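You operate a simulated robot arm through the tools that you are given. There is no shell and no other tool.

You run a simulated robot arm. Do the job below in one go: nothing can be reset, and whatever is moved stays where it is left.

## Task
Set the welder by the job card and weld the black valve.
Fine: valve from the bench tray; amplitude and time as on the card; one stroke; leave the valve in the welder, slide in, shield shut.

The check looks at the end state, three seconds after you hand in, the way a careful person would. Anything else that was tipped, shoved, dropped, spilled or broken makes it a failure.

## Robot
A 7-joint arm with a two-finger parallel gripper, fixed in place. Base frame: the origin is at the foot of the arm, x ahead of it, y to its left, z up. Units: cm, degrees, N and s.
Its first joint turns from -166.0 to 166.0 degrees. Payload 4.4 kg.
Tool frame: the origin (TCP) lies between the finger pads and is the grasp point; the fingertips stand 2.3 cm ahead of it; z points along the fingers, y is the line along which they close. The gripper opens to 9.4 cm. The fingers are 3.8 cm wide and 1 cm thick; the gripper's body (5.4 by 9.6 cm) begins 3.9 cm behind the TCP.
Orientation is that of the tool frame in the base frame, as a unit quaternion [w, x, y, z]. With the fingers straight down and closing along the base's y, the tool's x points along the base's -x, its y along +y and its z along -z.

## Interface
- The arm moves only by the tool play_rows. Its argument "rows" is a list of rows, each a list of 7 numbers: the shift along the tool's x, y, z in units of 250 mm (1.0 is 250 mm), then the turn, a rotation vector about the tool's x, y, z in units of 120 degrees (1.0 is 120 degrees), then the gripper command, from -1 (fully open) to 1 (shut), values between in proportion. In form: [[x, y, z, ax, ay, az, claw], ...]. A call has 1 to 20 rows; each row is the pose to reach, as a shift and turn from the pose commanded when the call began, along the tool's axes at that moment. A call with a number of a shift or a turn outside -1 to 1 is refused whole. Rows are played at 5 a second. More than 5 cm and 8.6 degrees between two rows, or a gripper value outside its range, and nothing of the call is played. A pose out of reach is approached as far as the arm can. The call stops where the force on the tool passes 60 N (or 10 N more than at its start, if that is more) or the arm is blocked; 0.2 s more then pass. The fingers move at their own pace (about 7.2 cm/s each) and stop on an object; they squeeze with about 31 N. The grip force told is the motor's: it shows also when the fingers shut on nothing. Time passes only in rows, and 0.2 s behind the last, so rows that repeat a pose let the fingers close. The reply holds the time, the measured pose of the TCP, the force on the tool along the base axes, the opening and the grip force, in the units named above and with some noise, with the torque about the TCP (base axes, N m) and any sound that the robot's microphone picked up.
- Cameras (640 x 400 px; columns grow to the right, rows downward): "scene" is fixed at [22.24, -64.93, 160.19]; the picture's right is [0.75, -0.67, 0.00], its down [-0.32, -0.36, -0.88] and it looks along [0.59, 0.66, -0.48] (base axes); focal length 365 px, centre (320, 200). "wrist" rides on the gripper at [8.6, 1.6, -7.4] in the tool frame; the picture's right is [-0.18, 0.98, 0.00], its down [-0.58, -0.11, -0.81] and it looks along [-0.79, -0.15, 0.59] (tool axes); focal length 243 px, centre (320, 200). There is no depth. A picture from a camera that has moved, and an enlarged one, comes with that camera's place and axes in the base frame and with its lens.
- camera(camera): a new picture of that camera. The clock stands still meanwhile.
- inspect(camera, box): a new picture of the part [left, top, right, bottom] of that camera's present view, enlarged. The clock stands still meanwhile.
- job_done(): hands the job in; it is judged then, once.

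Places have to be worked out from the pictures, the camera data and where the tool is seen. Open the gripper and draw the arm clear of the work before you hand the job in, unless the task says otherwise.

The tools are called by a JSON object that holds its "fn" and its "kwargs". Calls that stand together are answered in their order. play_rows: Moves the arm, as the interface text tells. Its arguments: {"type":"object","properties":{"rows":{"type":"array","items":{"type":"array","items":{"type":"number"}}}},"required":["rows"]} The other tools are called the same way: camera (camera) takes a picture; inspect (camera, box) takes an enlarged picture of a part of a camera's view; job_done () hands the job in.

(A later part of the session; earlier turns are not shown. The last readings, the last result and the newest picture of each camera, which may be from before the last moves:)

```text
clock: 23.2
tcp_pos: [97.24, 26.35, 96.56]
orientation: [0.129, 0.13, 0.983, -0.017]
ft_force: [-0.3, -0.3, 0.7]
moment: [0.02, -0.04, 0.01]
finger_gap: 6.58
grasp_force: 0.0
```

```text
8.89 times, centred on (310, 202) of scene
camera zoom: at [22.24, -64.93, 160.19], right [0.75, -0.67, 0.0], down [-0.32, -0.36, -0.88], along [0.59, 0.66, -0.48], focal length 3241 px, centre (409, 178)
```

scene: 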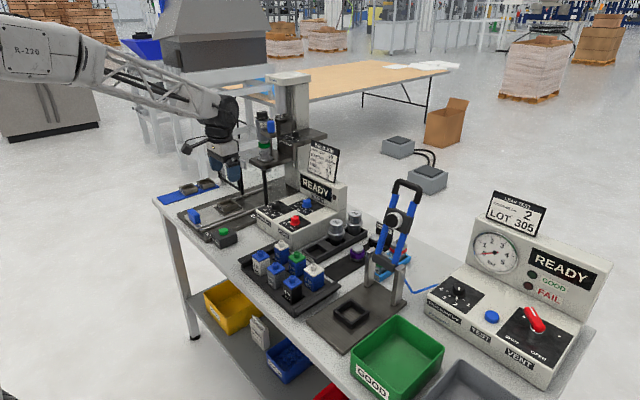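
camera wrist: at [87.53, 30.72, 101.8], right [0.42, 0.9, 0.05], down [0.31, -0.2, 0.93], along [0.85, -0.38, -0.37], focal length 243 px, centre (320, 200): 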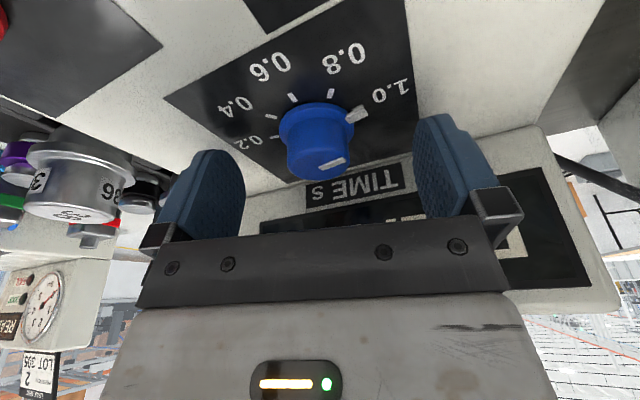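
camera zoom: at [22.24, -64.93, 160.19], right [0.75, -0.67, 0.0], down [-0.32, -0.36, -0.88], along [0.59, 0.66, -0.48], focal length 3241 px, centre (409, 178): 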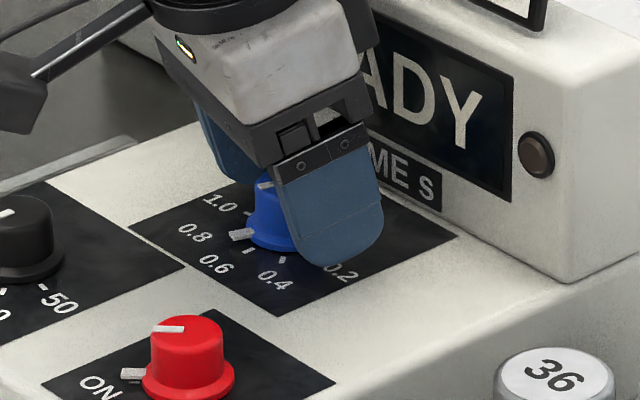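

Pointer is midway between 0.6 and 0.8, as planned. I close again and turn another 60°.

{"fn": "play_rows", "kwargs": {"rows": [[0, 0, 0, 0, 0, 0, 1], [0, 0, 0, 0, 0, 0, 1], [0, 0, 0, 0, 0, 0, 1], [0, 0, 0, 0, 0, 0, 1], [0, 0, 0, -0.0162, 0, -0.0604, 1], [0, 0, 0, -0.0324, 0, -0.1207, 1], [0, 0, 0, -0.0485, 0, -0.1811, 1], [0, 0, 0, -0.0647, 0, -0.2415, 1], [0, 0, 0, -0.0809, 0, -0.3019, 1], [0, 0, 0, -0.0971, 0, -0.3622, 1], [0, 0, 0, -0.1132, 0, -0.4226, 1], [0, 0, 0, -0.1294, 0, -0.483, 1], [0, 0, 0, -0.1294, 0, -0.483, 1]]}}

{"fn": "inspect", "kwargs": {"camera": "wrist", "box": [200, 50, 420, 230]}}

{"fn": "inspect", "kwargs": {"camera": "scene", "box": [280, 180, 340, 225]}}

```text
clock: 26.0
tcp_pos: [97.27, 26.56, 96.51]
orientation: [0.122, -0.38, 0.916, 0.05]
ft_force: [-3.8, 21.3, -1.5]
moment: [0.85, 0.1, 0.01]
finger_gap: 3.06
grasp_force: 44.1
```

```text
2.22 times, centred on (310, 140) of wrist
camera zoom: at [88.7, 20.34, 101.59], right [-0.57, 0.82, 0.05], down [0.33, 0.17, 0.93], along [0.75, 0.55, -0.37], focal length 539 px, centre (342, 333)
```

zoom: 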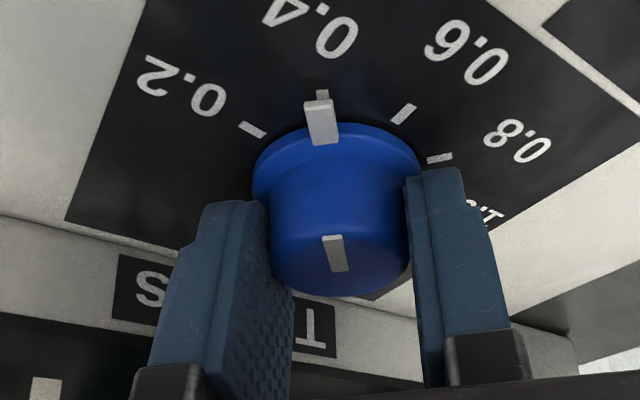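

```text
8.89 times, centred on (310, 202) of scene
camera zoom: at [22.24, -64.93, 160.19], right [0.75, -0.67, 0.0], down [-0.32, -0.36, -0.88], along [0.59, 0.66, -0.48], focal length 3241 px, centre (409, 178)
```

zoom: 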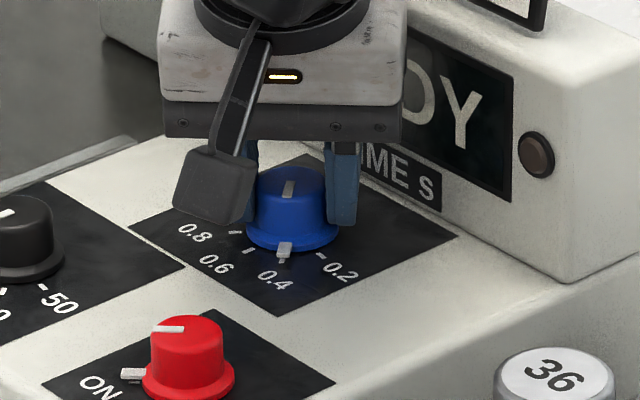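

Pointer is right on the 0.4 tick. I release, lift straight up and verify both dials.

{"fn": "play_rows", "kwargs": {"rows": [[0, 0, 0, 0, 0, 0, -0.4], [0, 0, 0, 0, 0, 0, -0.4], [0, 0, 0, 0, 0, 0, -0.4], [-0.0259, 0, -0.0966, 0, 0, 0, -0.4], [-0.0621, 0, -0.2318, 0, 0, 0, -0.4], [-0.1035, 0, -0.3864, 0, 0, 0, -0.4], [-0.1242, 0, -0.4636, 0, 0, 0, -0.4]]}}

{"fn": "camera", "kwargs": {"camera": "wrist"}}

{"fn": "inspect", "kwargs": {"camera": "scene", "box": [260, 180, 340, 240]}}

```text
clock: 27.6
tcp_pos: [97.22, 26.51, 108.51]
orientation: [0.12, -0.379, 0.916, 0.05]
ft_force: [-0.1, 0.4, -0.7]
moment: [0.03, 0.02, 0.01]
finger_gap: 6.56
grasp_force: 0.0
```

```text
taken
camera wrist: at [88.62, 20.39, 113.63], right [-0.57, 0.82, 0.05], down [0.33, 0.17, 0.93], along [0.75, 0.55, -0.37], focal length 243 px, centre (320, 200)
```

wrist: 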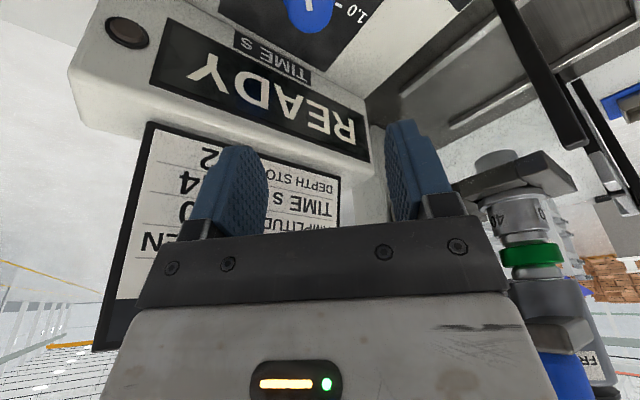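

```text
6.67 times, centred on (300, 210) of scene
camera zoom: at [22.24, -64.93, 160.19], right [0.75, -0.67, 0.0], down [-0.32, -0.36, -0.88], along [0.59, 0.66, -0.48], focal length 2431 px, centre (453, 133)
```

zoom: 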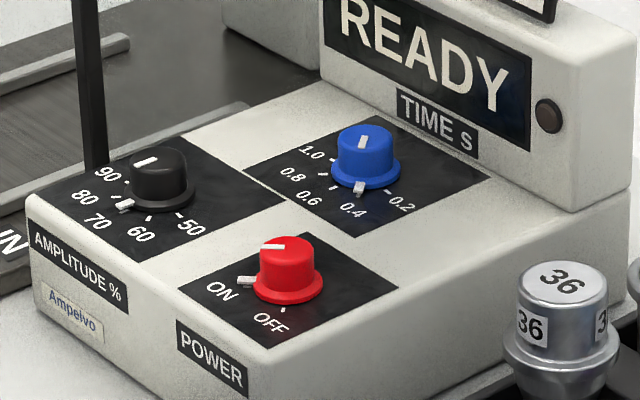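

Both dials are right. From here I can also see the press head; I take a look at its lock, handle and the shield.

{"fn": "inspect", "kwargs": {"camera": "wrist", "box": [460, 100, 640, 400]}}

{"fn": "inspect", "kwargs": {"camera": "scene", "box": [230, 95, 310, 215]}}

```text
1.33 times, centred on (550, 250) of wrist
camera zoom: at [88.62, 20.39, 113.63], right [-0.57, 0.82, 0.05], down [0.33, 0.17, 0.93], along [0.75, 0.55, -0.37], focal length 324 px, centre (13, 133)
```

zoom: 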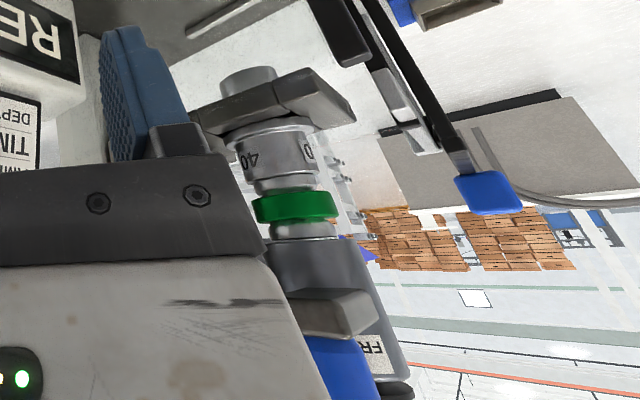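

```text
3.33 times, centred on (270, 155) of scene
camera zoom: at [22.24, -64.93, 160.19], right [0.75, -0.67, 0.0], down [-0.32, -0.36, -0.88], along [0.59, 0.66, -0.48], focal length 1215 px, centre (487, 350)
```

zoom: 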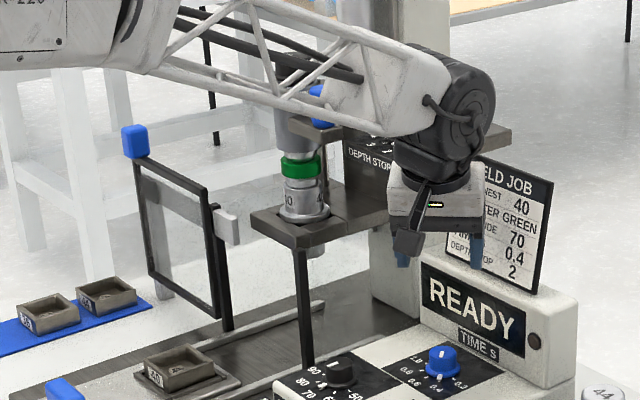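

Now I back away toward the valve tray, straightening the tool on the way.

{"fn": "play_rows", "kwargs": {"rows": [[0.1386, 0.0252, -0.063, 0.0082, 0.0198, 0.0621, -1], [0.2771, 0.0505, -0.126, 0.0164, 0.0395, 0.1243, -1], [0.4157, 0.0757, -0.189, 0.0246, 0.0593, 0.1864, -1], [0.5543, 0.1009, -0.252, 0.0327, 0.079, 0.2485, -1], [0.6928, 0.1262, -0.315, 0.0409, 0.0988, 0.3107, -1], [0.8314, 0.1514, -0.378, 0.0491, 0.1185, 0.3728, -1], [0.8314, 0.1514, -0.378, 0.0491, 0.1185, 0.3728, -1]]}}

{"fn": "play_rows", "kwargs": {"rows": [[0.124, -0.0883, -0.025, 0, 0, 0, -1], [0.248, -0.1767, -0.05, 0, 0, 0, -1], [0.372, -0.265, -0.075, 0, 0, 0, -1], [0.496, -0.3533, -0.1, 0, 0, 0, -1], [0.62, -0.4417, -0.125, 0, 0, 0, -1], [0.744, -0.53, -0.15, 0, 0, 0, -1], [0.744, -0.53, -0.15, 0, 0, 0, -1]]}}

{"fn": "camera", "kwargs": {"camera": "wrist"}}

{"fn": "camera", "kwargs": {"camera": "scene"}}

```text
clock: 29.2
tcp_pos: [78.55, 13.38, 112.31]
orientation: [0.001, 0.001, 1.0, 0.0]
ft_force: [0.7, 0.6, 0.4]
moment: [-0.04, 0.0, -0.01]
finger_gap: 9.4
grasp_force: 0.2
```

```text
clock: 30.8
tcp_pos: [60.14, -0.01, 115.96]
orientation: [0.0, -0.001, 1.0, 0.0]
ft_force: [-0.6, -0.4, 0.0]
moment: [-0.02, 0.01, -0.03]
finger_gap: 9.39
grasp_force: 0.0
```

```text
taken
camera wrist: at [51.34, 1.57, 123.6], right [0.18, 0.98, 0.0], down [0.58, -0.11, 0.81], along [0.79, -0.15, -0.59], focal length 243 px, centre (320, 200)
```

wrist: 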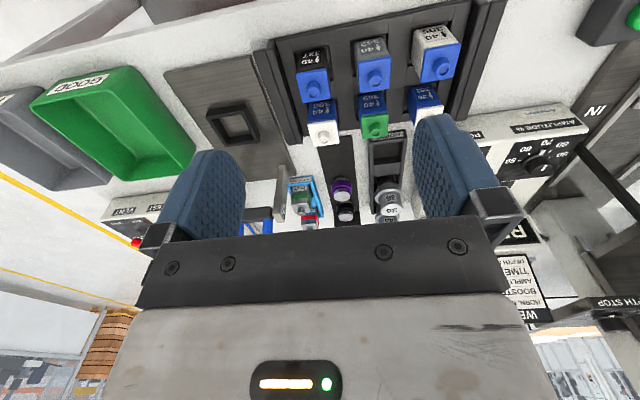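

```text
taken
```

scene: 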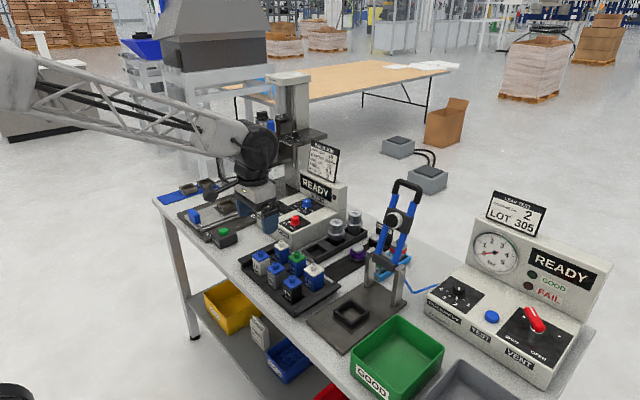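

{"fn": "inspect", "kwargs": {"camera": "wrist", "box": [240, 0, 480, 150]}}

{"fn": "inspect", "kwargs": {"camera": "scene", "box": [235, 230, 345, 320]}}

```text
2.67 times, centred on (360, 75) of wrist
camera zoom: at [51.34, 1.57, 123.6], right [0.18, 0.98, 0.0], down [0.58, -0.11, 0.81], along [0.79, -0.15, -0.59], focal length 647 px, centre (213, 533)
```

zoom: 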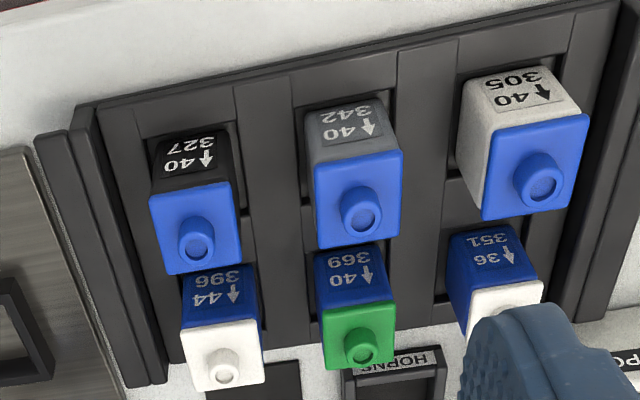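

```text
4.44 times, centred on (290, 275) of scene
camera zoom: at [22.24, -64.93, 160.19], right [0.75, -0.67, 0.0], down [-0.32, -0.36, -0.88], along [0.59, 0.66, -0.48], focal length 1620 px, centre (453, -133)
```

zoom: 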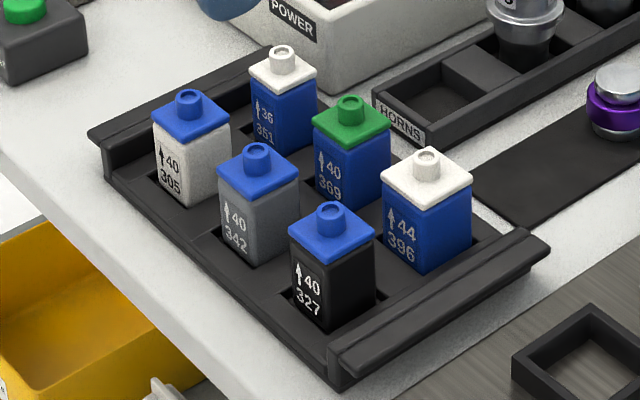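

The black valve (40/327) stands at about (68.0, −2.4), cap top z≈92.2. I look closer at the room around it for the fingers.

{"fn": "inspect", "kwargs": {"camera": "wrist", "box": [245, 20, 365, 150]}}

{"fn": "inspect", "kwargs": {"camera": "scene", "box": [280, 260, 345, 325]}}

```text
3.08 times, centred on (305, 85) of wrist
camera zoom: at [51.34, 1.57, 123.6], right [0.18, 0.98, 0.0], down [0.58, -0.11, 0.81], along [0.79, -0.15, -0.59], focal length 746 px, centre (366, 554)
```

zoom: 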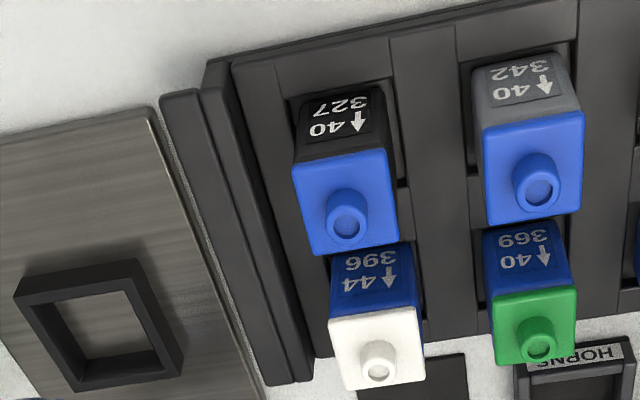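

```text
6.15 times, centred on (312, 292) of scene
camera zoom: at [22.24, -64.93, 160.19], right [0.75, -0.67, 0.0], down [-0.32, -0.36, -0.88], along [0.59, 0.66, -0.48], focal length 2244 px, centre (366, -369)
```

zoom: 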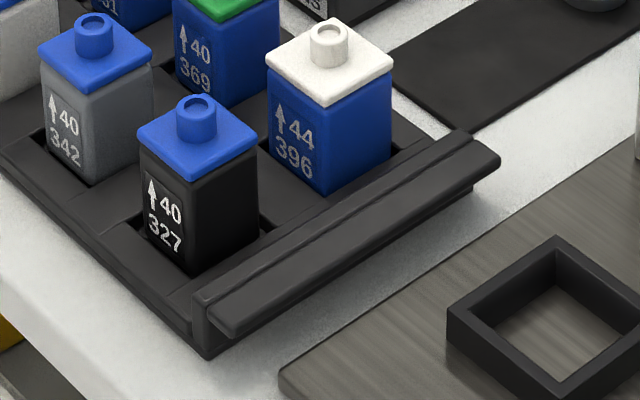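

The valve's ±y sides are tight against the tray's end rail, so I will grip along x instead. I rotate the gripper 90° and hover over the valve with the fingers partly open.

{"fn": "play_rows", "kwargs": {"rows": [[-0.03, -0.01, 0.0, 0, 0, -0.0682, -0.4], [-0.06, -0.02, 0.0, 0, 0, -0.1364, -0.4], [-0.09, -0.03, 0.0, 0, 0, -0.2045, -0.4], [-0.12, -0.04, 0.03, 0, 0, -0.2727, -0.4], [-0.15, -0.05, 0.06, 0, 0, -0.3409, -0.4], [-0.18, -0.06, 0.1, 0, 0, -0.4091, -0.4], [-0.21, -0.07, 0.15, 0, 0, -0.4773, -0.4], [-0.25, -0.08, 0.2, 0, 0, -0.5455, -0.4], [-0.28, -0.09, 0.25, 0, 0, -0.6136, -0.4], [-0.3144, -0.0968, 0.3, 0, 0, -0.6818, -0.4], [-0.3144, -0.0968, 0.35, 0, 0, -0.75, -0.4], [-0.3144, -0.0968, 0.35, 0, 0, -0.75, -0.4]]}}

{"fn": "camera", "kwargs": {"camera": "wrist"}}

{"fn": "camera", "kwargs": {"camera": "scene"}}

```text
clock: 33.4
tcp_pos: [67.82, -2.46, 107.22]
orientation: [-0.001, 0.708, -0.706, 0.0]
ft_force: [0.3, 0.2, -0.6]
moment: [-0.03, -0.02, 0.0]
finger_gap: 6.58
grasp_force: 0.0
```

```text
taken
camera wrist: at [66.26, -11.17, 114.79], right [-0.98, 0.18, 0.0], down [0.11, 0.58, 0.81], along [0.15, 0.79, -0.59], focal length 243 px, centre (320, 200)
```

wrist: 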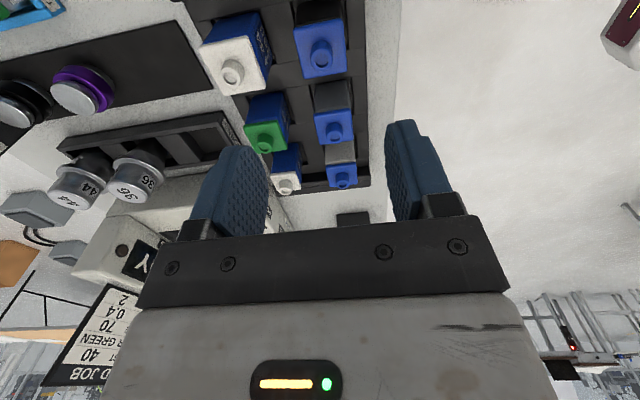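

```text
taken
```

scene: 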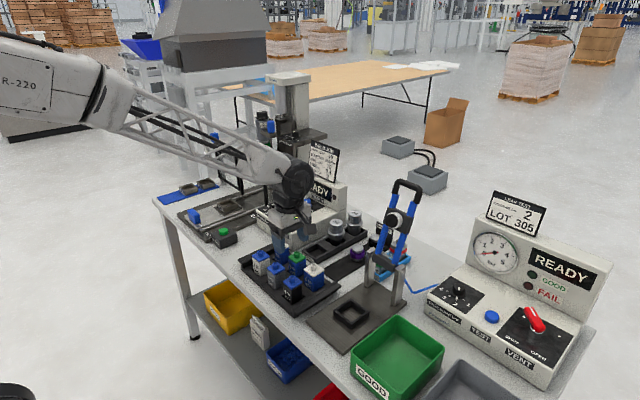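

{"fn": "inspect", "kwargs": {"camera": "wrist", "box": [240, 0, 400, 110]}}

```text
3.64 times, centred on (320, 55) of wrist
camera zoom: at [66.26, -11.17, 114.79], right [-0.98, 0.18, 0.0], down [0.11, 0.58, 0.81], along [0.15, 0.79, -0.59], focal length 882 px, centre (320, 727)
```

zoom: 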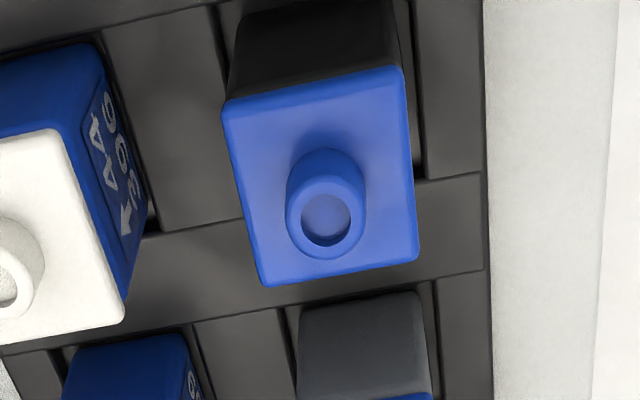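

Valve centre is at about (67.85, −2.45), cap top near z 92.6, square to the axes. I descend around it to TCP z≈92 and grip.

{"fn": "play_rows", "kwargs": {"rows": [[0, 0, 0.15, 0, 0, 0, -0.4], [0, 0, 0.3, 0, 0, 0, -0.4], [0, 0, 0.42, 0, 0, 0, -0.4], [0, 0, 0.52, 0, 0, 0, -0.4], [0, 0, 0.58, 0, 0, 0, -0.4], [0, 0, 0.609, 0, 0, 0, -0.4], [0, 0, 0.609, 0, 0, 0, -0.4]]}}

{"fn": "camera", "kwargs": {"camera": "wrist"}}

{"fn": "inspect", "kwargs": {"camera": "scene", "box": [240, 220, 350, 320]}}

```text
clock: 35.0
tcp_pos: [67.85, -2.41, 92.01]
orientation: [0.001, 0.707, -0.707, 0.0]
ft_force: [0.2, -1.1, 0.4]
moment: [-0.01, 0.02, -0.03]
finger_gap: 6.57
grasp_force: 0.1
```

```text
taken
camera wrist: at [66.2, -11.03, 99.59], right [-0.98, 0.18, 0.0], down [0.11, 0.58, 0.81], along [0.15, 0.79, -0.59], focal length 243 px, centre (320, 200)
```

wrist: 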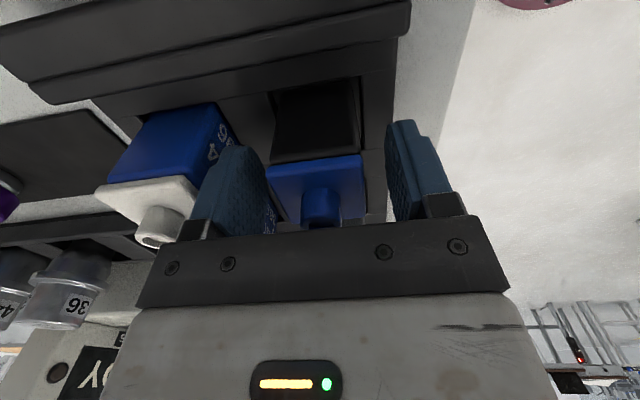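

```text
4.00 times, centred on (295, 270) of scene
camera zoom: at [22.24, -64.93, 160.19], right [0.75, -0.67, 0.0], down [-0.32, -0.36, -0.88], along [0.59, 0.66, -0.48], focal length 1458 px, centre (420, -80)
```

zoom: 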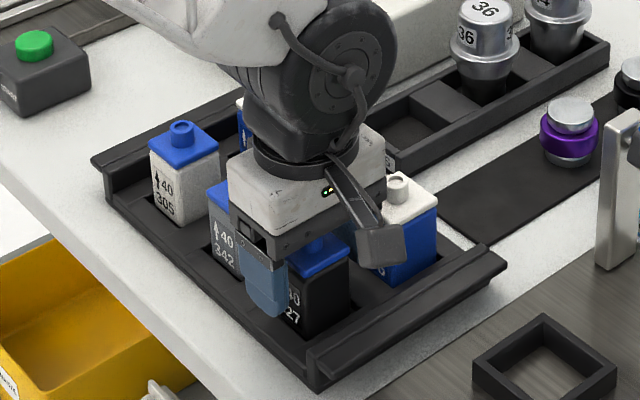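

The fingers straddle the black valve. I close and check the grip.

{"fn": "play_rows", "kwargs": {"rows": [[0, 0, 0, 0, 0, 0, 1], [0, 0, 0, 0, 0, 0, 1], [0, 0, 0, 0, 0, 0, 1], [0, 0, 0, 0, 0, 0, 1]]}}

```text
clock: 36.0
tcp_pos: [67.93, -2.34, 91.97]
orientation: [0.001, 0.708, -0.706, 0.0]
ft_force: [1.1, -0.2, -0.7]
moment: [-0.02, -0.02, 0.04]
finger_gap: 3.92
grasp_force: 31.1
```

Gripped at 3.92 cm. I lift straight up and look.

{"fn": "play_rows", "kwargs": {"rows": [[0, 0, -0.02, 0, 0, 0, 1], [0, 0, -0.06, 0, 0, 0, 1], [0, 0, -0.12, 0, 0, 0, 1], [0, 0, -0.2, 0, 0, 0, 1], [0, 0, -0.3, 0, 0, 0, 1], [0, 0, -0.42, 0, 0, 0, 1], [0, 0, -0.54, 0, 0, 0, 1], [0, 0, -0.6, 0, 0, 0, 1]]}}

{"fn": "camera", "kwargs": {"camera": "wrist"}}

{"fn": "inspect", "kwargs": {"camera": "scene", "box": [230, 170, 350, 310]}}

```text
clock: 37.8
tcp_pos: [68.04, -2.69, 107.17]
orientation: [0.0, 0.708, -0.707, 0.0]
ft_force: [0.1, 0.7, -1.8]
moment: [0.01, 0.0, 0.02]
finger_gap: 3.96
grasp_force: 31.0
```

```text
taken
camera wrist: at [66.28, -11.19, 114.73], right [-0.98, 0.18, 0.0], down [0.11, 0.58, 0.81], along [0.15, 0.79, -0.59], focal length 243 px, centre (320, 200)
```

wrist: 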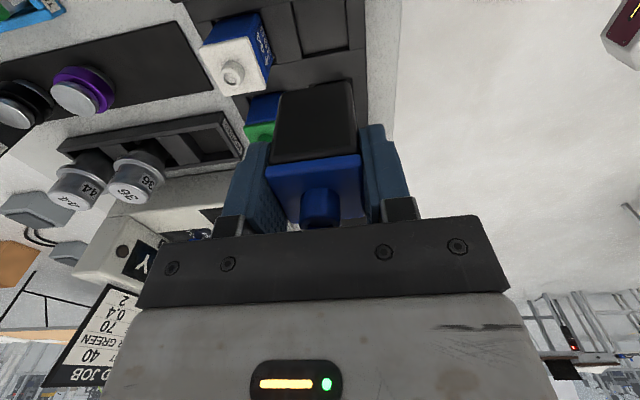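

```text
2.86 times, centred on (290, 240) of scene
camera zoom: at [22.24, -64.93, 160.19], right [0.75, -0.67, 0.0], down [-0.32, -0.36, -0.88], along [0.59, 0.66, -0.48], focal length 1042 px, centre (406, 86)
```

zoom: 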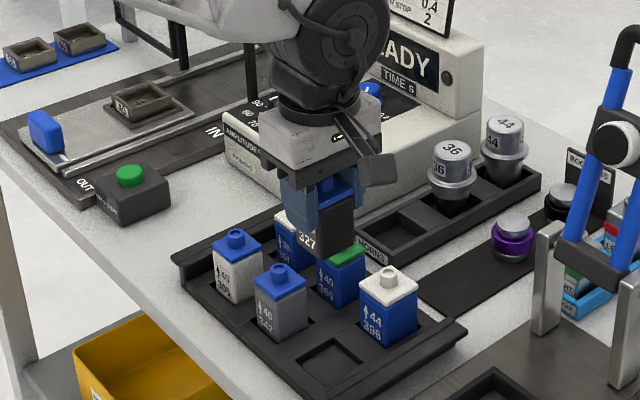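

The valve is held securely and squarely; its bottom is ~4.7 cm below the TCP. I carry it high over to the slide's nest near (78.3, 52.2).

{"fn": "play_rows", "kwargs": {"rows": [[-0.1, -0.02, 0, 0, 0, 0, 1], [-0.24, -0.045, 0, 0, 0, 0, 1], [-0.4, -0.075, 0, 0, 0, 0, 1], [-0.56, -0.105, 0, 0, 0, 0, 1], [-0.732, -0.137, 0, 0, 0, 0, 1]]}}

{"fn": "play_rows", "kwargs": {"rows": [[-0.14, -0.027, 0, 0, 0, 0, 1], [-0.29, -0.055, 0, 0, 0, 0, 1], [-0.44, -0.082, 0, 0, 0, 0, 1], [-0.59, -0.11, 0, 0, 0, 0, 1], [-0.732, -0.137, 0, 0, 0, 0, 1]]}}

{"fn": "play_rows", "kwargs": {"rows": [[-0.16, -0.03, 0, 0, 0, 0, 1], [-0.32, -0.06, 0, 0, 0, 0, 1], [-0.48, -0.09, 0, 0, 0, 0, 1], [-0.6, -0.115, 0, 0, 0, 0, 1], [-0.69, -0.13, 0, 0, 0, 0, 1], [-0.732, -0.137, 0, 0, 0, 0, 1], [-0.732, -0.137, 0, 0, 0, 0, 1]]}}

{"fn": "camera", "kwargs": {"camera": "wrist"}}

{"fn": "camera", "kwargs": {"camera": "scene"}}

```text
clock: 39.0
tcp_pos: [71.16, 15.87, 107.12]
orientation: [0.0, -0.707, 0.707, 0.0]
ft_force: [-0.6, -0.7, 0.0]
moment: [0.0, 0.04, 0.03]
finger_gap: 3.94
grasp_force: 31.4
```

```text
clock: 40.2
tcp_pos: [74.51, 34.22, 106.83]
orientation: [0.0, -0.707, 0.708, 0.0]
ft_force: [-1.0, 0.9, -0.8]
moment: [-0.02, -0.04, 0.0]
finger_gap: 3.97
grasp_force: 30.8
```

```text
clock: 41.8
tcp_pos: [78.02, 52.55, 106.97]
orientation: [0.0, 0.707, -0.707, 0.0]
ft_force: [-0.3, -1.4, -0.6]
moment: [0.0, -0.02, 0.0]
finger_gap: 3.95
grasp_force: 30.9
```

```text
taken
camera wrist: at [76.27, 43.88, 114.57], right [-0.98, 0.18, 0.0], down [0.11, 0.58, 0.81], along [0.15, 0.79, -0.59], focal length 243 px, centre (320, 200)
```

wrist: 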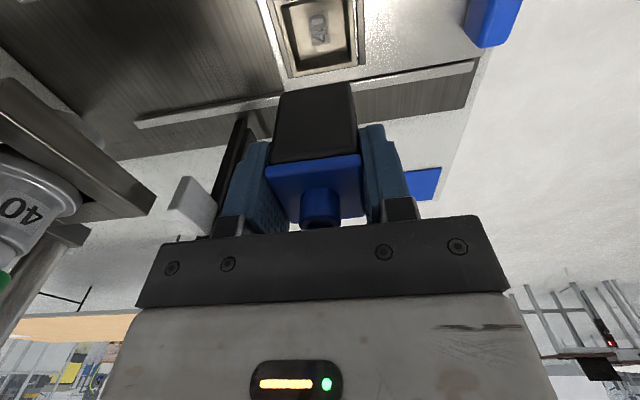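

```text
taken
```

scene: 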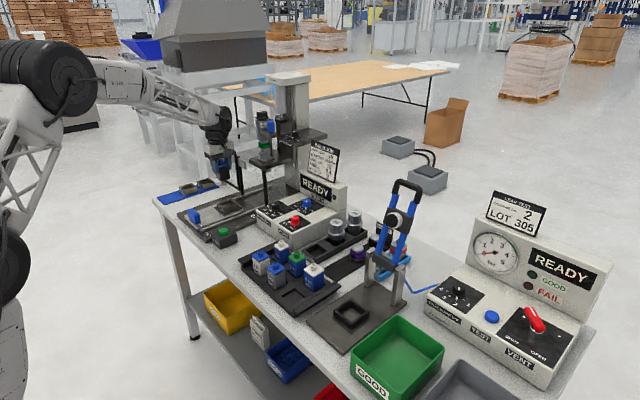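

Now I zoom on the nest to get its centre and rim height.

{"fn": "inspect", "kwargs": {"camera": "wrist", "box": [240, 0, 400, 100]}}

{"fn": "inspect", "kwargs": {"camera": "scene", "box": [200, 180, 260, 230]}}

```text
4.00 times, centred on (320, 50) of wrist
camera zoom: at [76.27, 43.88, 114.57], right [-0.98, 0.18, 0.0], down [0.11, 0.58, 0.81], along [0.15, 0.79, -0.59], focal length 970 px, centre (320, 800)
```

zoom: 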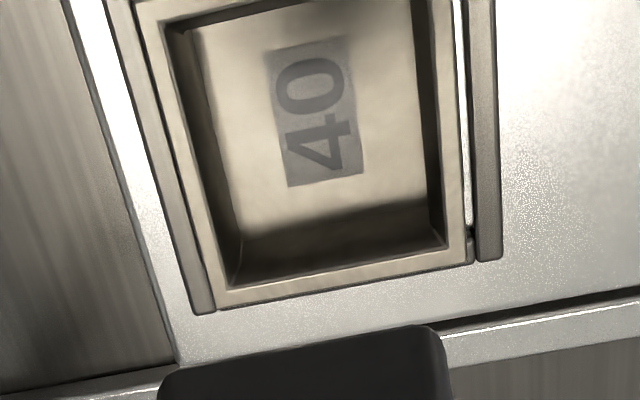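

```text
8.00 times, centred on (230, 205) of scene
camera zoom: at [22.24, -64.93, 160.19], right [0.75, -0.67, 0.0], down [-0.32, -0.36, -0.88], along [0.59, 0.66, -0.48], focal length 2917 px, centre (1040, 160)
```

zoom: 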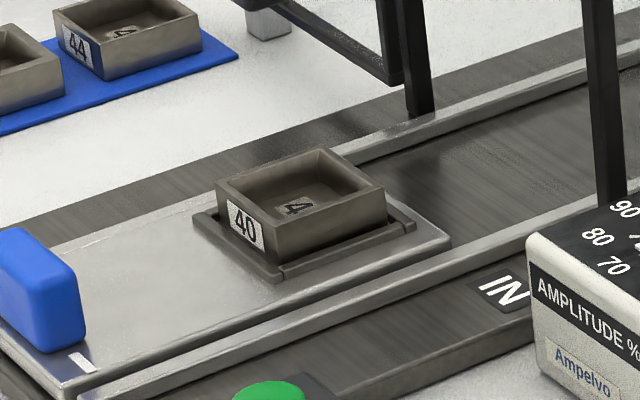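

The nest centre is about (+0.1, −0.4) cm from the TCP, rim at z≈91.5–92, with roughly 0.4 cm clearance per side for the valve. I shift and lower to just above the rim, then look.

{"fn": "play_rows", "kwargs": {"rows": [[0.008, -0.002, 0.08, 0, 0, 0, 1], [0.016, -0.004, 0.16, 0, 0, 0, 1], [0.016, -0.004, 0.24, 0, 0, 0, 1], [0.016, -0.004, 0.28, 0, 0, 0, 1], [0.016, -0.004, 0.28, 0, 0, 0, 1]]}}

{"fn": "camera", "kwargs": {"camera": "wrist"}}

{"fn": "inspect", "kwargs": {"camera": "scene", "box": [195, 165, 265, 225]}}

```text
clock: 43.0
tcp_pos: [78.15, 52.07, 99.93]
orientation: [0.001, 0.707, -0.707, 0.0]
ft_force: [-0.2, 0.3, -1.5]
moment: [0.02, -0.01, 0.03]
finger_gap: 3.95
grasp_force: 31.3
```

```text
taken
camera wrist: at [76.47, 43.44, 107.57], right [-0.98, 0.18, 0.0], down [0.11, 0.58, 0.81], along [0.15, 0.79, -0.59], focal length 243 px, centre (320, 200)
```

wrist: 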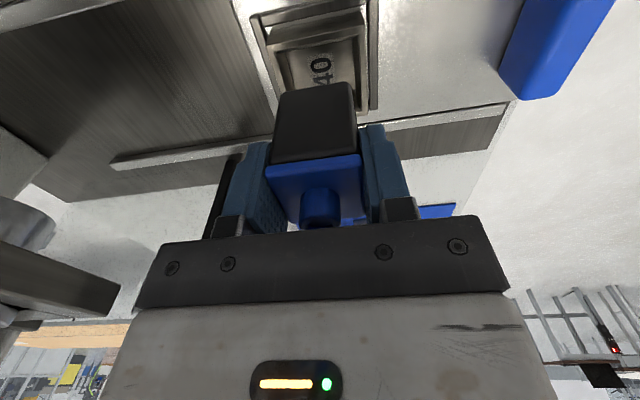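

```text
6.67 times, centred on (230, 195) of scene
camera zoom: at [22.24, -64.93, 160.19], right [0.75, -0.67, 0.0], down [-0.32, -0.36, -0.88], along [0.59, 0.66, -0.48], focal length 2431 px, centre (920, 233)
```

zoom: 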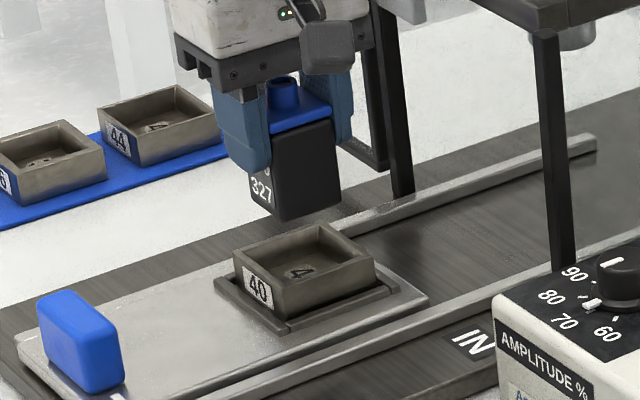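

{"fn": "inspect", "kwargs": {"camera": "wrist", "box": [230, 0, 400, 110]}}

{"fn": "inspect", "kwargs": {"camera": "scene", "box": [215, 180, 250, 215]}}

```text
3.64 times, centred on (315, 55) of wrist
camera zoom: at [76.47, 43.44, 107.57], right [-0.98, 0.18, 0.0], down [0.11, 0.58, 0.81], along [0.15, 0.79, -0.59], focal length 882 px, centre (338, 727)
```

zoom: 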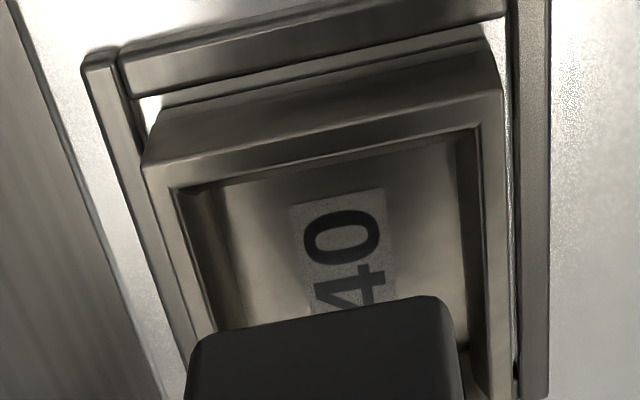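

```text
11.43 times, centred on (232, 198) of scene
camera zoom: at [22.24, -64.93, 160.19], right [0.75, -0.67, 0.0], down [-0.32, -0.36, -0.88], along [0.59, 0.66, -0.48], focal length 4167 px, centre (1320, 229)
```

zoom: 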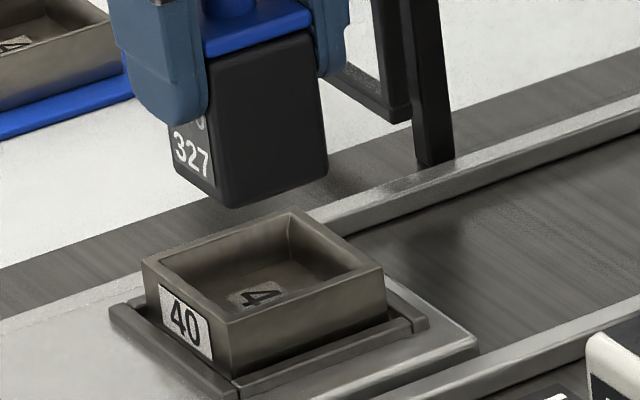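

Close-up: nest centre lies about (−0.13, −0.15) cm from the valve's centre, rim ~8.4 cm below the TCP, and the valve has room in the pocket. I correct and lower 5 cm.

{"fn": "play_rows", "kwargs": {"rows": [[0.006, 0.0052, 0.0, 0, 0, 0, 1], [0.006, 0.0052, 0.05, 0, 0, 0, 1], [0.006, 0.0052, 0.1, 0, 0, 0, 1], [0.006, 0.0052, 0.14, 0, 0, 0, 1], [0.006, 0.0052, 0.17, 0, 0, 0, 1], [0.006, 0.0052, 0.19, 0, 0, 0, 1], [0.006, 0.0052, 0.2, 0, 0, 0, 1], [0.006, 0.0052, 0.2, 0, 0, 0, 1]]}}

{"fn": "camera", "kwargs": {"camera": "wrist"}}

{"fn": "inspect", "kwargs": {"camera": "scene", "box": [210, 175, 250, 215]}}

```text
clock: 44.8
tcp_pos: [78.09, 51.82, 95.23]
orientation: [-0.001, 0.708, -0.707, 0.001]
ft_force: [-0.9, -2.8, 21.8]
moment: [-0.22, 0.06, 0.04]
finger_gap: 3.95
grasp_force: 30.6
```

```text
taken
camera wrist: at [76.37, 43.2, 102.77], right [-0.98, 0.18, 0.0], down [0.11, 0.58, 0.81], along [0.15, 0.79, -0.59], focal length 243 px, centre (320, 200)
```

wrist: 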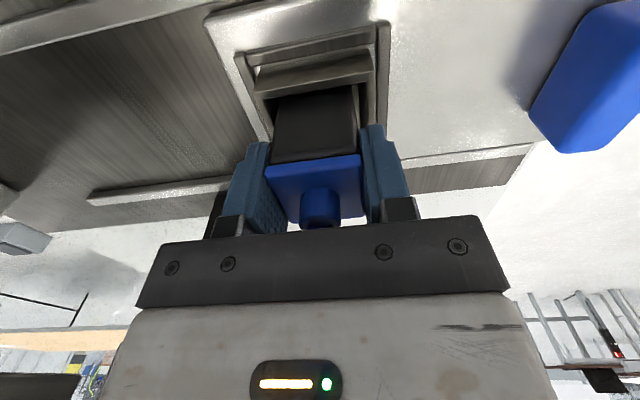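

```text
10.00 times, centred on (230, 195) of scene
camera zoom: at [22.24, -64.93, 160.19], right [0.75, -0.67, 0.0], down [-0.32, -0.36, -0.88], along [0.59, 0.66, -0.48], focal length 3646 px, centre (1220, 250)
```

zoom: 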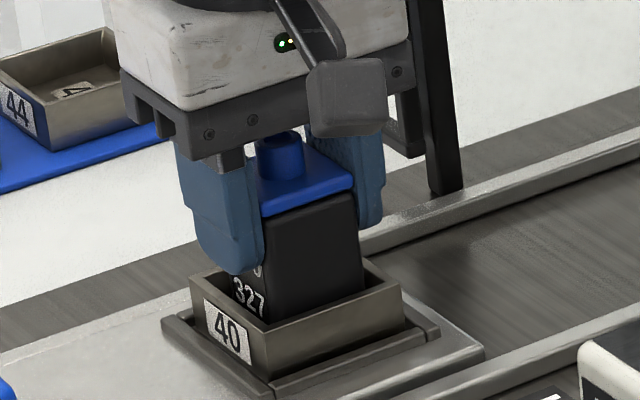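

The tool reads 22 N upward: the valve has touched down at TCP z≈95.2. I check that it's inside the pocket and not on an edge.

{"fn": "inspect", "kwargs": {"camera": "wrist", "box": [230, 20, 400, 130]}}

{"fn": "inspect", "kwargs": {"camera": "scene", "box": [220, 185, 245, 215]}}

```text
3.64 times, centred on (315, 75) of wrist
camera zoom: at [76.37, 43.2, 102.77], right [-0.98, 0.18, 0.0], down [0.11, 0.58, 0.81], along [0.15, 0.79, -0.59], focal length 882 px, centre (338, 654)
```

zoom: 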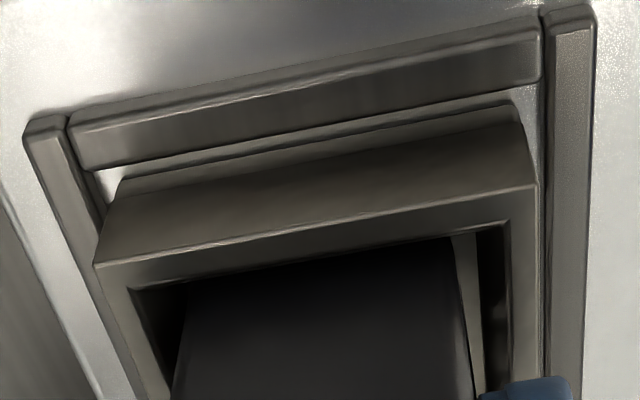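

```text
13.33 times, centred on (232, 200) of scene
camera zoom: at [22.24, -64.93, 160.19], right [0.75, -0.67, 0.0], down [-0.32, -0.36, -0.88], along [0.59, 0.66, -0.48], focal length 4861 px, centre (1487, 200)
```

zoom: 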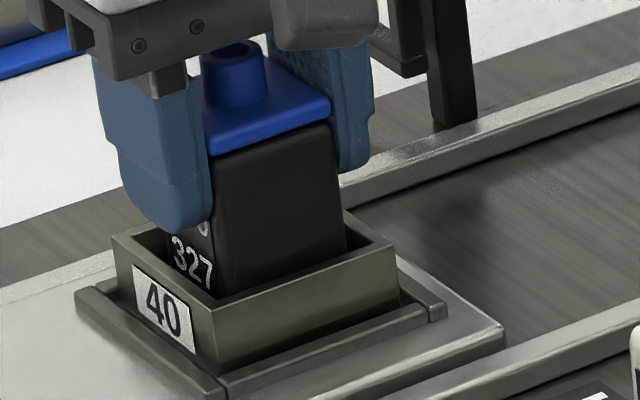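

The valve sits centred in the pocket, resting on its floor. I ease off, open the fingers, and rise.

{"fn": "play_rows", "kwargs": {"rows": [[0, 0, -0.005, 0, 0, 0, 1], [0, 0, -0.005, 0, 0, 0, -0.4], [0, 0, -0.005, 0, 0, 0, -0.4], [0, 0, -0.005, 0, 0, 0, -0.4], [0, 0, -0.06, 0, 0, 0, -0.4], [0, 0, -0.16, 0, 0, 0, -0.4], [0, 0, -0.3, 0, 0, 0, -0.4], [0, 0, -0.45, 0, 0, 0, -0.4], [0, 0, -0.52, 0, 0, 0, -0.4]]}}

{"fn": "camera", "kwargs": {"camera": "wrist"}}

{"fn": "inspect", "kwargs": {"camera": "scene", "box": [190, 150, 270, 230]}}

```text
clock: 46.8
tcp_pos: [78.16, 51.91, 108.03]
orientation: [0.0, 0.708, -0.706, 0.0]
ft_force: [0.1, 0.1, 0.7]
moment: [-0.01, 0.0, -0.01]
finger_gap: 6.59
grasp_force: 0.0
```

```text
taken
camera wrist: at [76.32, 43.23, 115.59], right [-0.98, 0.18, 0.0], down [0.11, 0.58, 0.81], along [0.15, 0.79, -0.59], focal length 243 px, centre (320, 200)
```

wrist: 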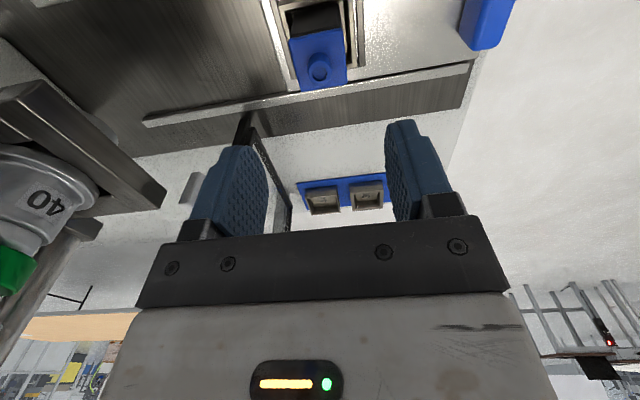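

```text
5.00 times, centred on (230, 190) of scene
camera zoom: at [22.24, -64.93, 160.19], right [0.75, -0.67, 0.0], down [-0.32, -0.36, -0.88], along [0.59, 0.66, -0.48], focal length 1823 px, centre (770, 250)
```

zoom: 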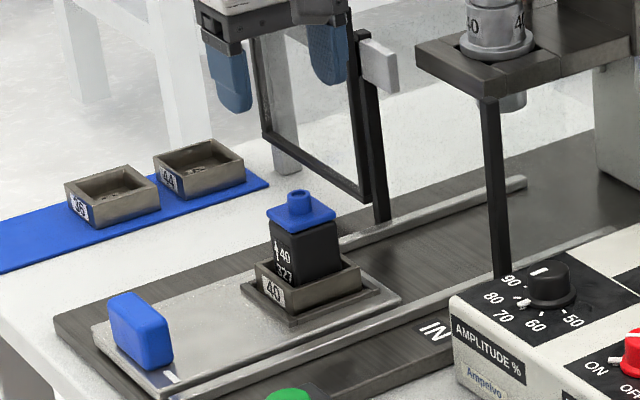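

The black valve stands upright in the nest. Next is pushing the slide in: I look closely at its blue handle.

{"fn": "inspect", "kwargs": {"camera": "wrist", "box": [400, 0, 560, 100]}}

{"fn": "inspect", "kwargs": {"camera": "scene", "box": [175, 195, 225, 245]}}

{"fn": "inspect", "kwargs": {"camera": "wrist", "box": [250, 0, 400, 100]}}

```text
4.00 times, centred on (480, 50) of wrist
camera zoom: at [76.32, 43.23, 115.59], right [-0.98, 0.18, 0.0], down [0.11, 0.58, 0.81], along [0.15, 0.79, -0.59], focal length 970 px, centre (-320, 800)
```

zoom: 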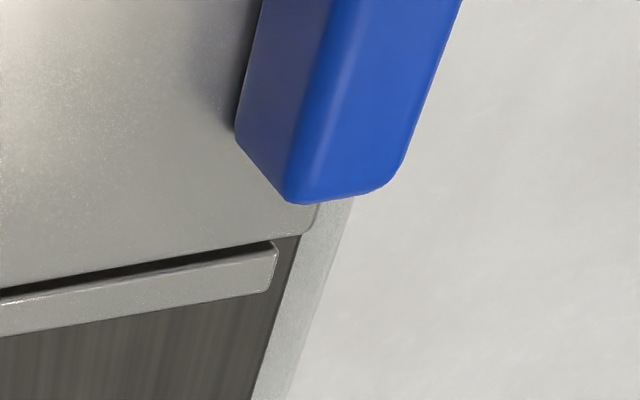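

```text
8.00 times, centred on (200, 220) of scene
camera zoom: at [22.24, -64.93, 160.19], right [0.75, -0.67, 0.0], down [-0.32, -0.36, -0.88], along [0.59, 0.66, -0.48], focal length 2917 px, centre (1280, 40)
```

zoom: 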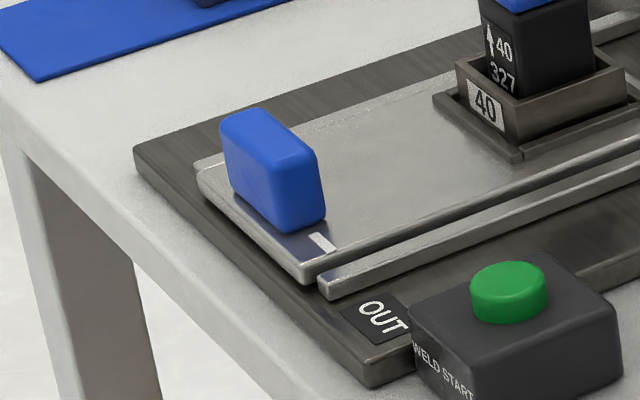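

```text
4.00 times, centred on (325, 50) of wrist
camera zoom: at [76.32, 43.23, 115.59], right [-0.98, 0.18, 0.0], down [0.11, 0.58, 0.81], along [0.15, 0.79, -0.59], focal length 970 px, centre (300, 800)
```

zoom: 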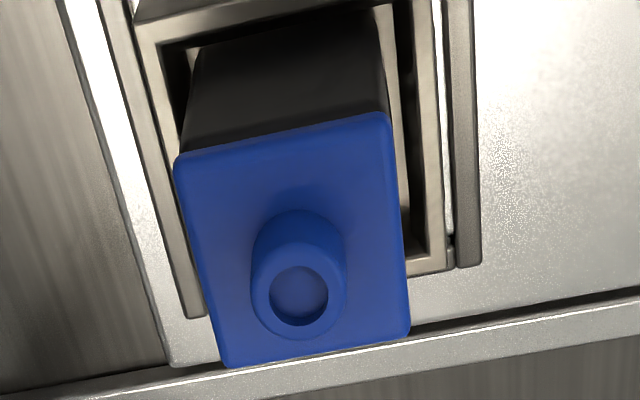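

The handle spans about x 62.9–65.1, y 49–54.7, z 89–92.4. I move in front of it (toward the robot side), turning the gripper back to 0° and closing the fingers.

{"fn": "play_rows", "kwargs": {"rows": [[0, 0.0735, 0, 0, 0, 0.0682, 1], [0, 0.147, 0, 0, 0, 0.1364, 1], [0, 0.2204, 0, 0, 0, 0.2045, 1], [0, 0.2938, 0, 0, 0, 0.2727, 1], [0, 0.3673, 0, 0, 0, 0.3409, 1], [0, 0.4407, 0, 0, 0, 0.4091, 1], [0, 0.5142, 0, 0, 0, 0.4773, 1], [0, 0.5876, 0, 0, 0, 0.5455, 1], [0, 0.6611, 0, 0, 0, 0.6136, 1], [0, 0.7345, 0, 0, 0, 0.6818, 1], [0, 0.808, 0, 0, 0, 0.75, 1], [0, 0.808, 0, 0, 0, 0.75, 1]]}}

{"fn": "camera", "kwargs": {"camera": "wrist"}}

{"fn": "inspect", "kwargs": {"camera": "wrist", "box": [260, 0, 420, 120]}}

```text
clock: 49.4
tcp_pos: [57.88, 51.96, 108.15]
orientation: [0.0, 0.0, 1.0, 0.0]
ft_force: [0.5, -0.7, -0.5]
moment: [0.0, 0.0, -0.03]
finger_gap: 0.0
grasp_force: 30.9
```

```text
taken
camera wrist: at [49.18, 53.51, 115.69], right [0.18, 0.98, 0.0], down [0.58, -0.11, 0.81], along [0.79, -0.15, -0.59], focal length 243 px, centre (320, 200)
```

wrist: 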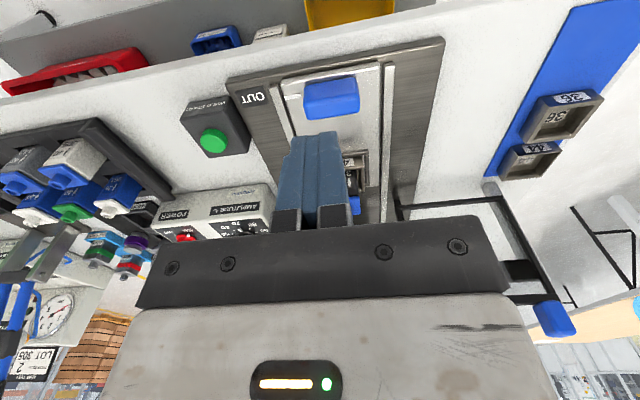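

```text
3.33 times, centred on (340, 60) of wrist
camera zoom: at [49.18, 53.51, 115.69], right [0.18, 0.98, 0.0], down [0.58, -0.11, 0.81], along [0.79, -0.15, -0.59], focal length 809 px, centre (253, 667)
```

zoom: 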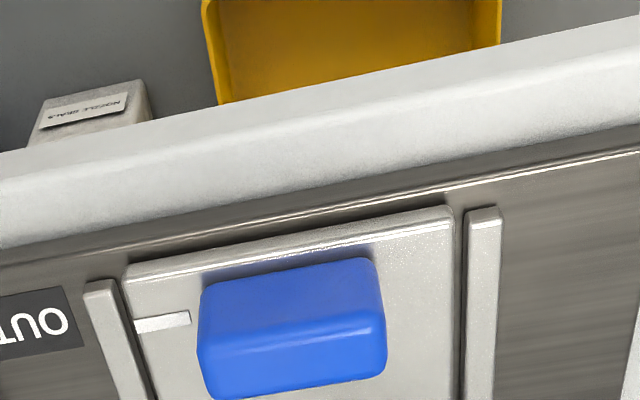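

The handle's near face is at x≈63.3, centred at y≈52.1. I lower the closed fingers in front of it to TCP z≈92.3.

{"fn": "play_rows", "kwargs": {"rows": [[0, 0.002, 0.15, 0, 0, 0, 1], [0, 0.004, 0.3, 0, 0, 0, 1], [0, 0.004, 0.44, 0, 0, 0, 1], [0, 0.004, 0.56, 0, 0, 0, 1], [0, 0.004, 0.62, 0, 0, 0, 1], [0, 0.004, 0.634, 0, 0, 0, 1], [0, 0.004, 0.634, 0, 0, 0, 1]]}}

{"fn": "camera", "kwargs": {"camera": "wrist"}}

{"fn": "inspect", "kwargs": {"camera": "scene", "box": [160, 170, 250, 250]}}

```text
clock: 51.0
tcp_pos: [57.99, 51.92, 92.21]
orientation: [0.0, 0.0, 1.0, 0.0]
ft_force: [-0.1, 0.1, 0.8]
moment: [0.02, 0.01, 0.02]
finger_gap: 0.01
grasp_force: 31.5
```

```text
taken
camera wrist: at [49.17, 53.56, 99.75], right [0.18, 0.98, 0.0], down [0.58, -0.11, 0.81], along [0.79, -0.15, -0.59], focal length 243 px, centre (320, 200)
```

wrist: 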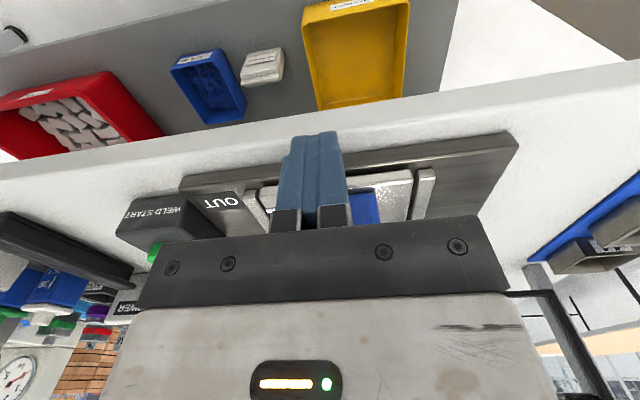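

```text
5.00 times, centred on (205, 210) of scene
camera zoom: at [22.24, -64.93, 160.19], right [0.75, -0.67, 0.0], down [-0.32, -0.36, -0.88], along [0.59, 0.66, -0.48], focal length 1823 px, centre (895, 150)
```

zoom: 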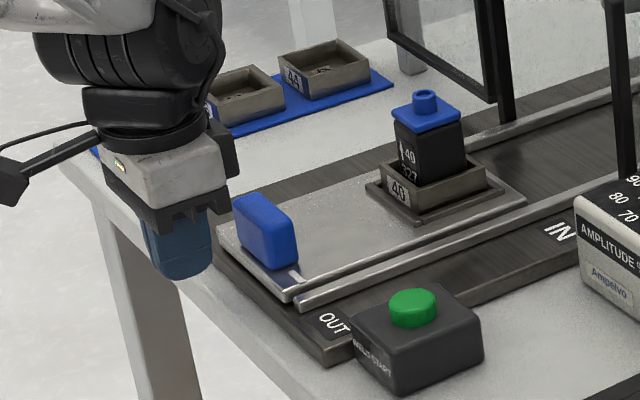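

Fingers are lined up with the handle. I push it slowly inward for the first part of its travel.

{"fn": "play_rows", "kwargs": {"rows": [[-0.05, 0, 0, 0, 0, 0, 1], [-0.1, 0, 0, 0, 0, 0, 1], [-0.13, 0, 0, 0, 0, 0, 1], [-0.15, 0, 0, 0, 0, 0, 1], [-0.18, 0, 0, 0, 0, 0, 1], [-0.22, 0, 0, 0, 0, 0, 1], [-0.27, 0, 0, 0, 0, 0, 1], [-0.32, 0, 0, 0, 0, 0, 1], [-0.37, 0, 0, 0, 0, 0, 1], [-0.42, 0, 0, 0, 0, 0, 1], [-0.45, 0, 0, 0, 0, 0, 1], [-0.47, 0, 0, 0, 0, 0, 1]]}}

{"fn": "inspect", "kwargs": {"camera": "scene", "box": [170, 130, 290, 250]}}

```text
clock: 53.6
tcp_pos: [69.69, 52.04, 92.23]
orientation: [0.0, 0.0, 1.0, 0.001]
ft_force: [-2.9, -0.8, -0.2]
moment: [-0.01, -0.02, -0.07]
finger_gap: 0.01
grasp_force: 30.4
```

```text
3.33 times, centred on (230, 190) of scene
camera zoom: at [22.24, -64.93, 160.19], right [0.75, -0.67, 0.0], down [-0.32, -0.36, -0.88], along [0.59, 0.66, -0.48], focal length 1215 px, centre (620, 233)
```

zoom: 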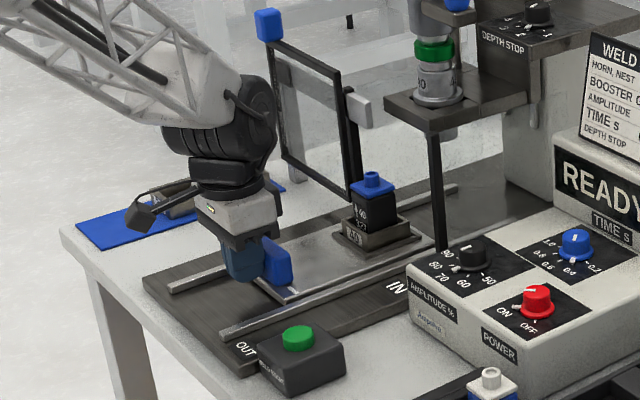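

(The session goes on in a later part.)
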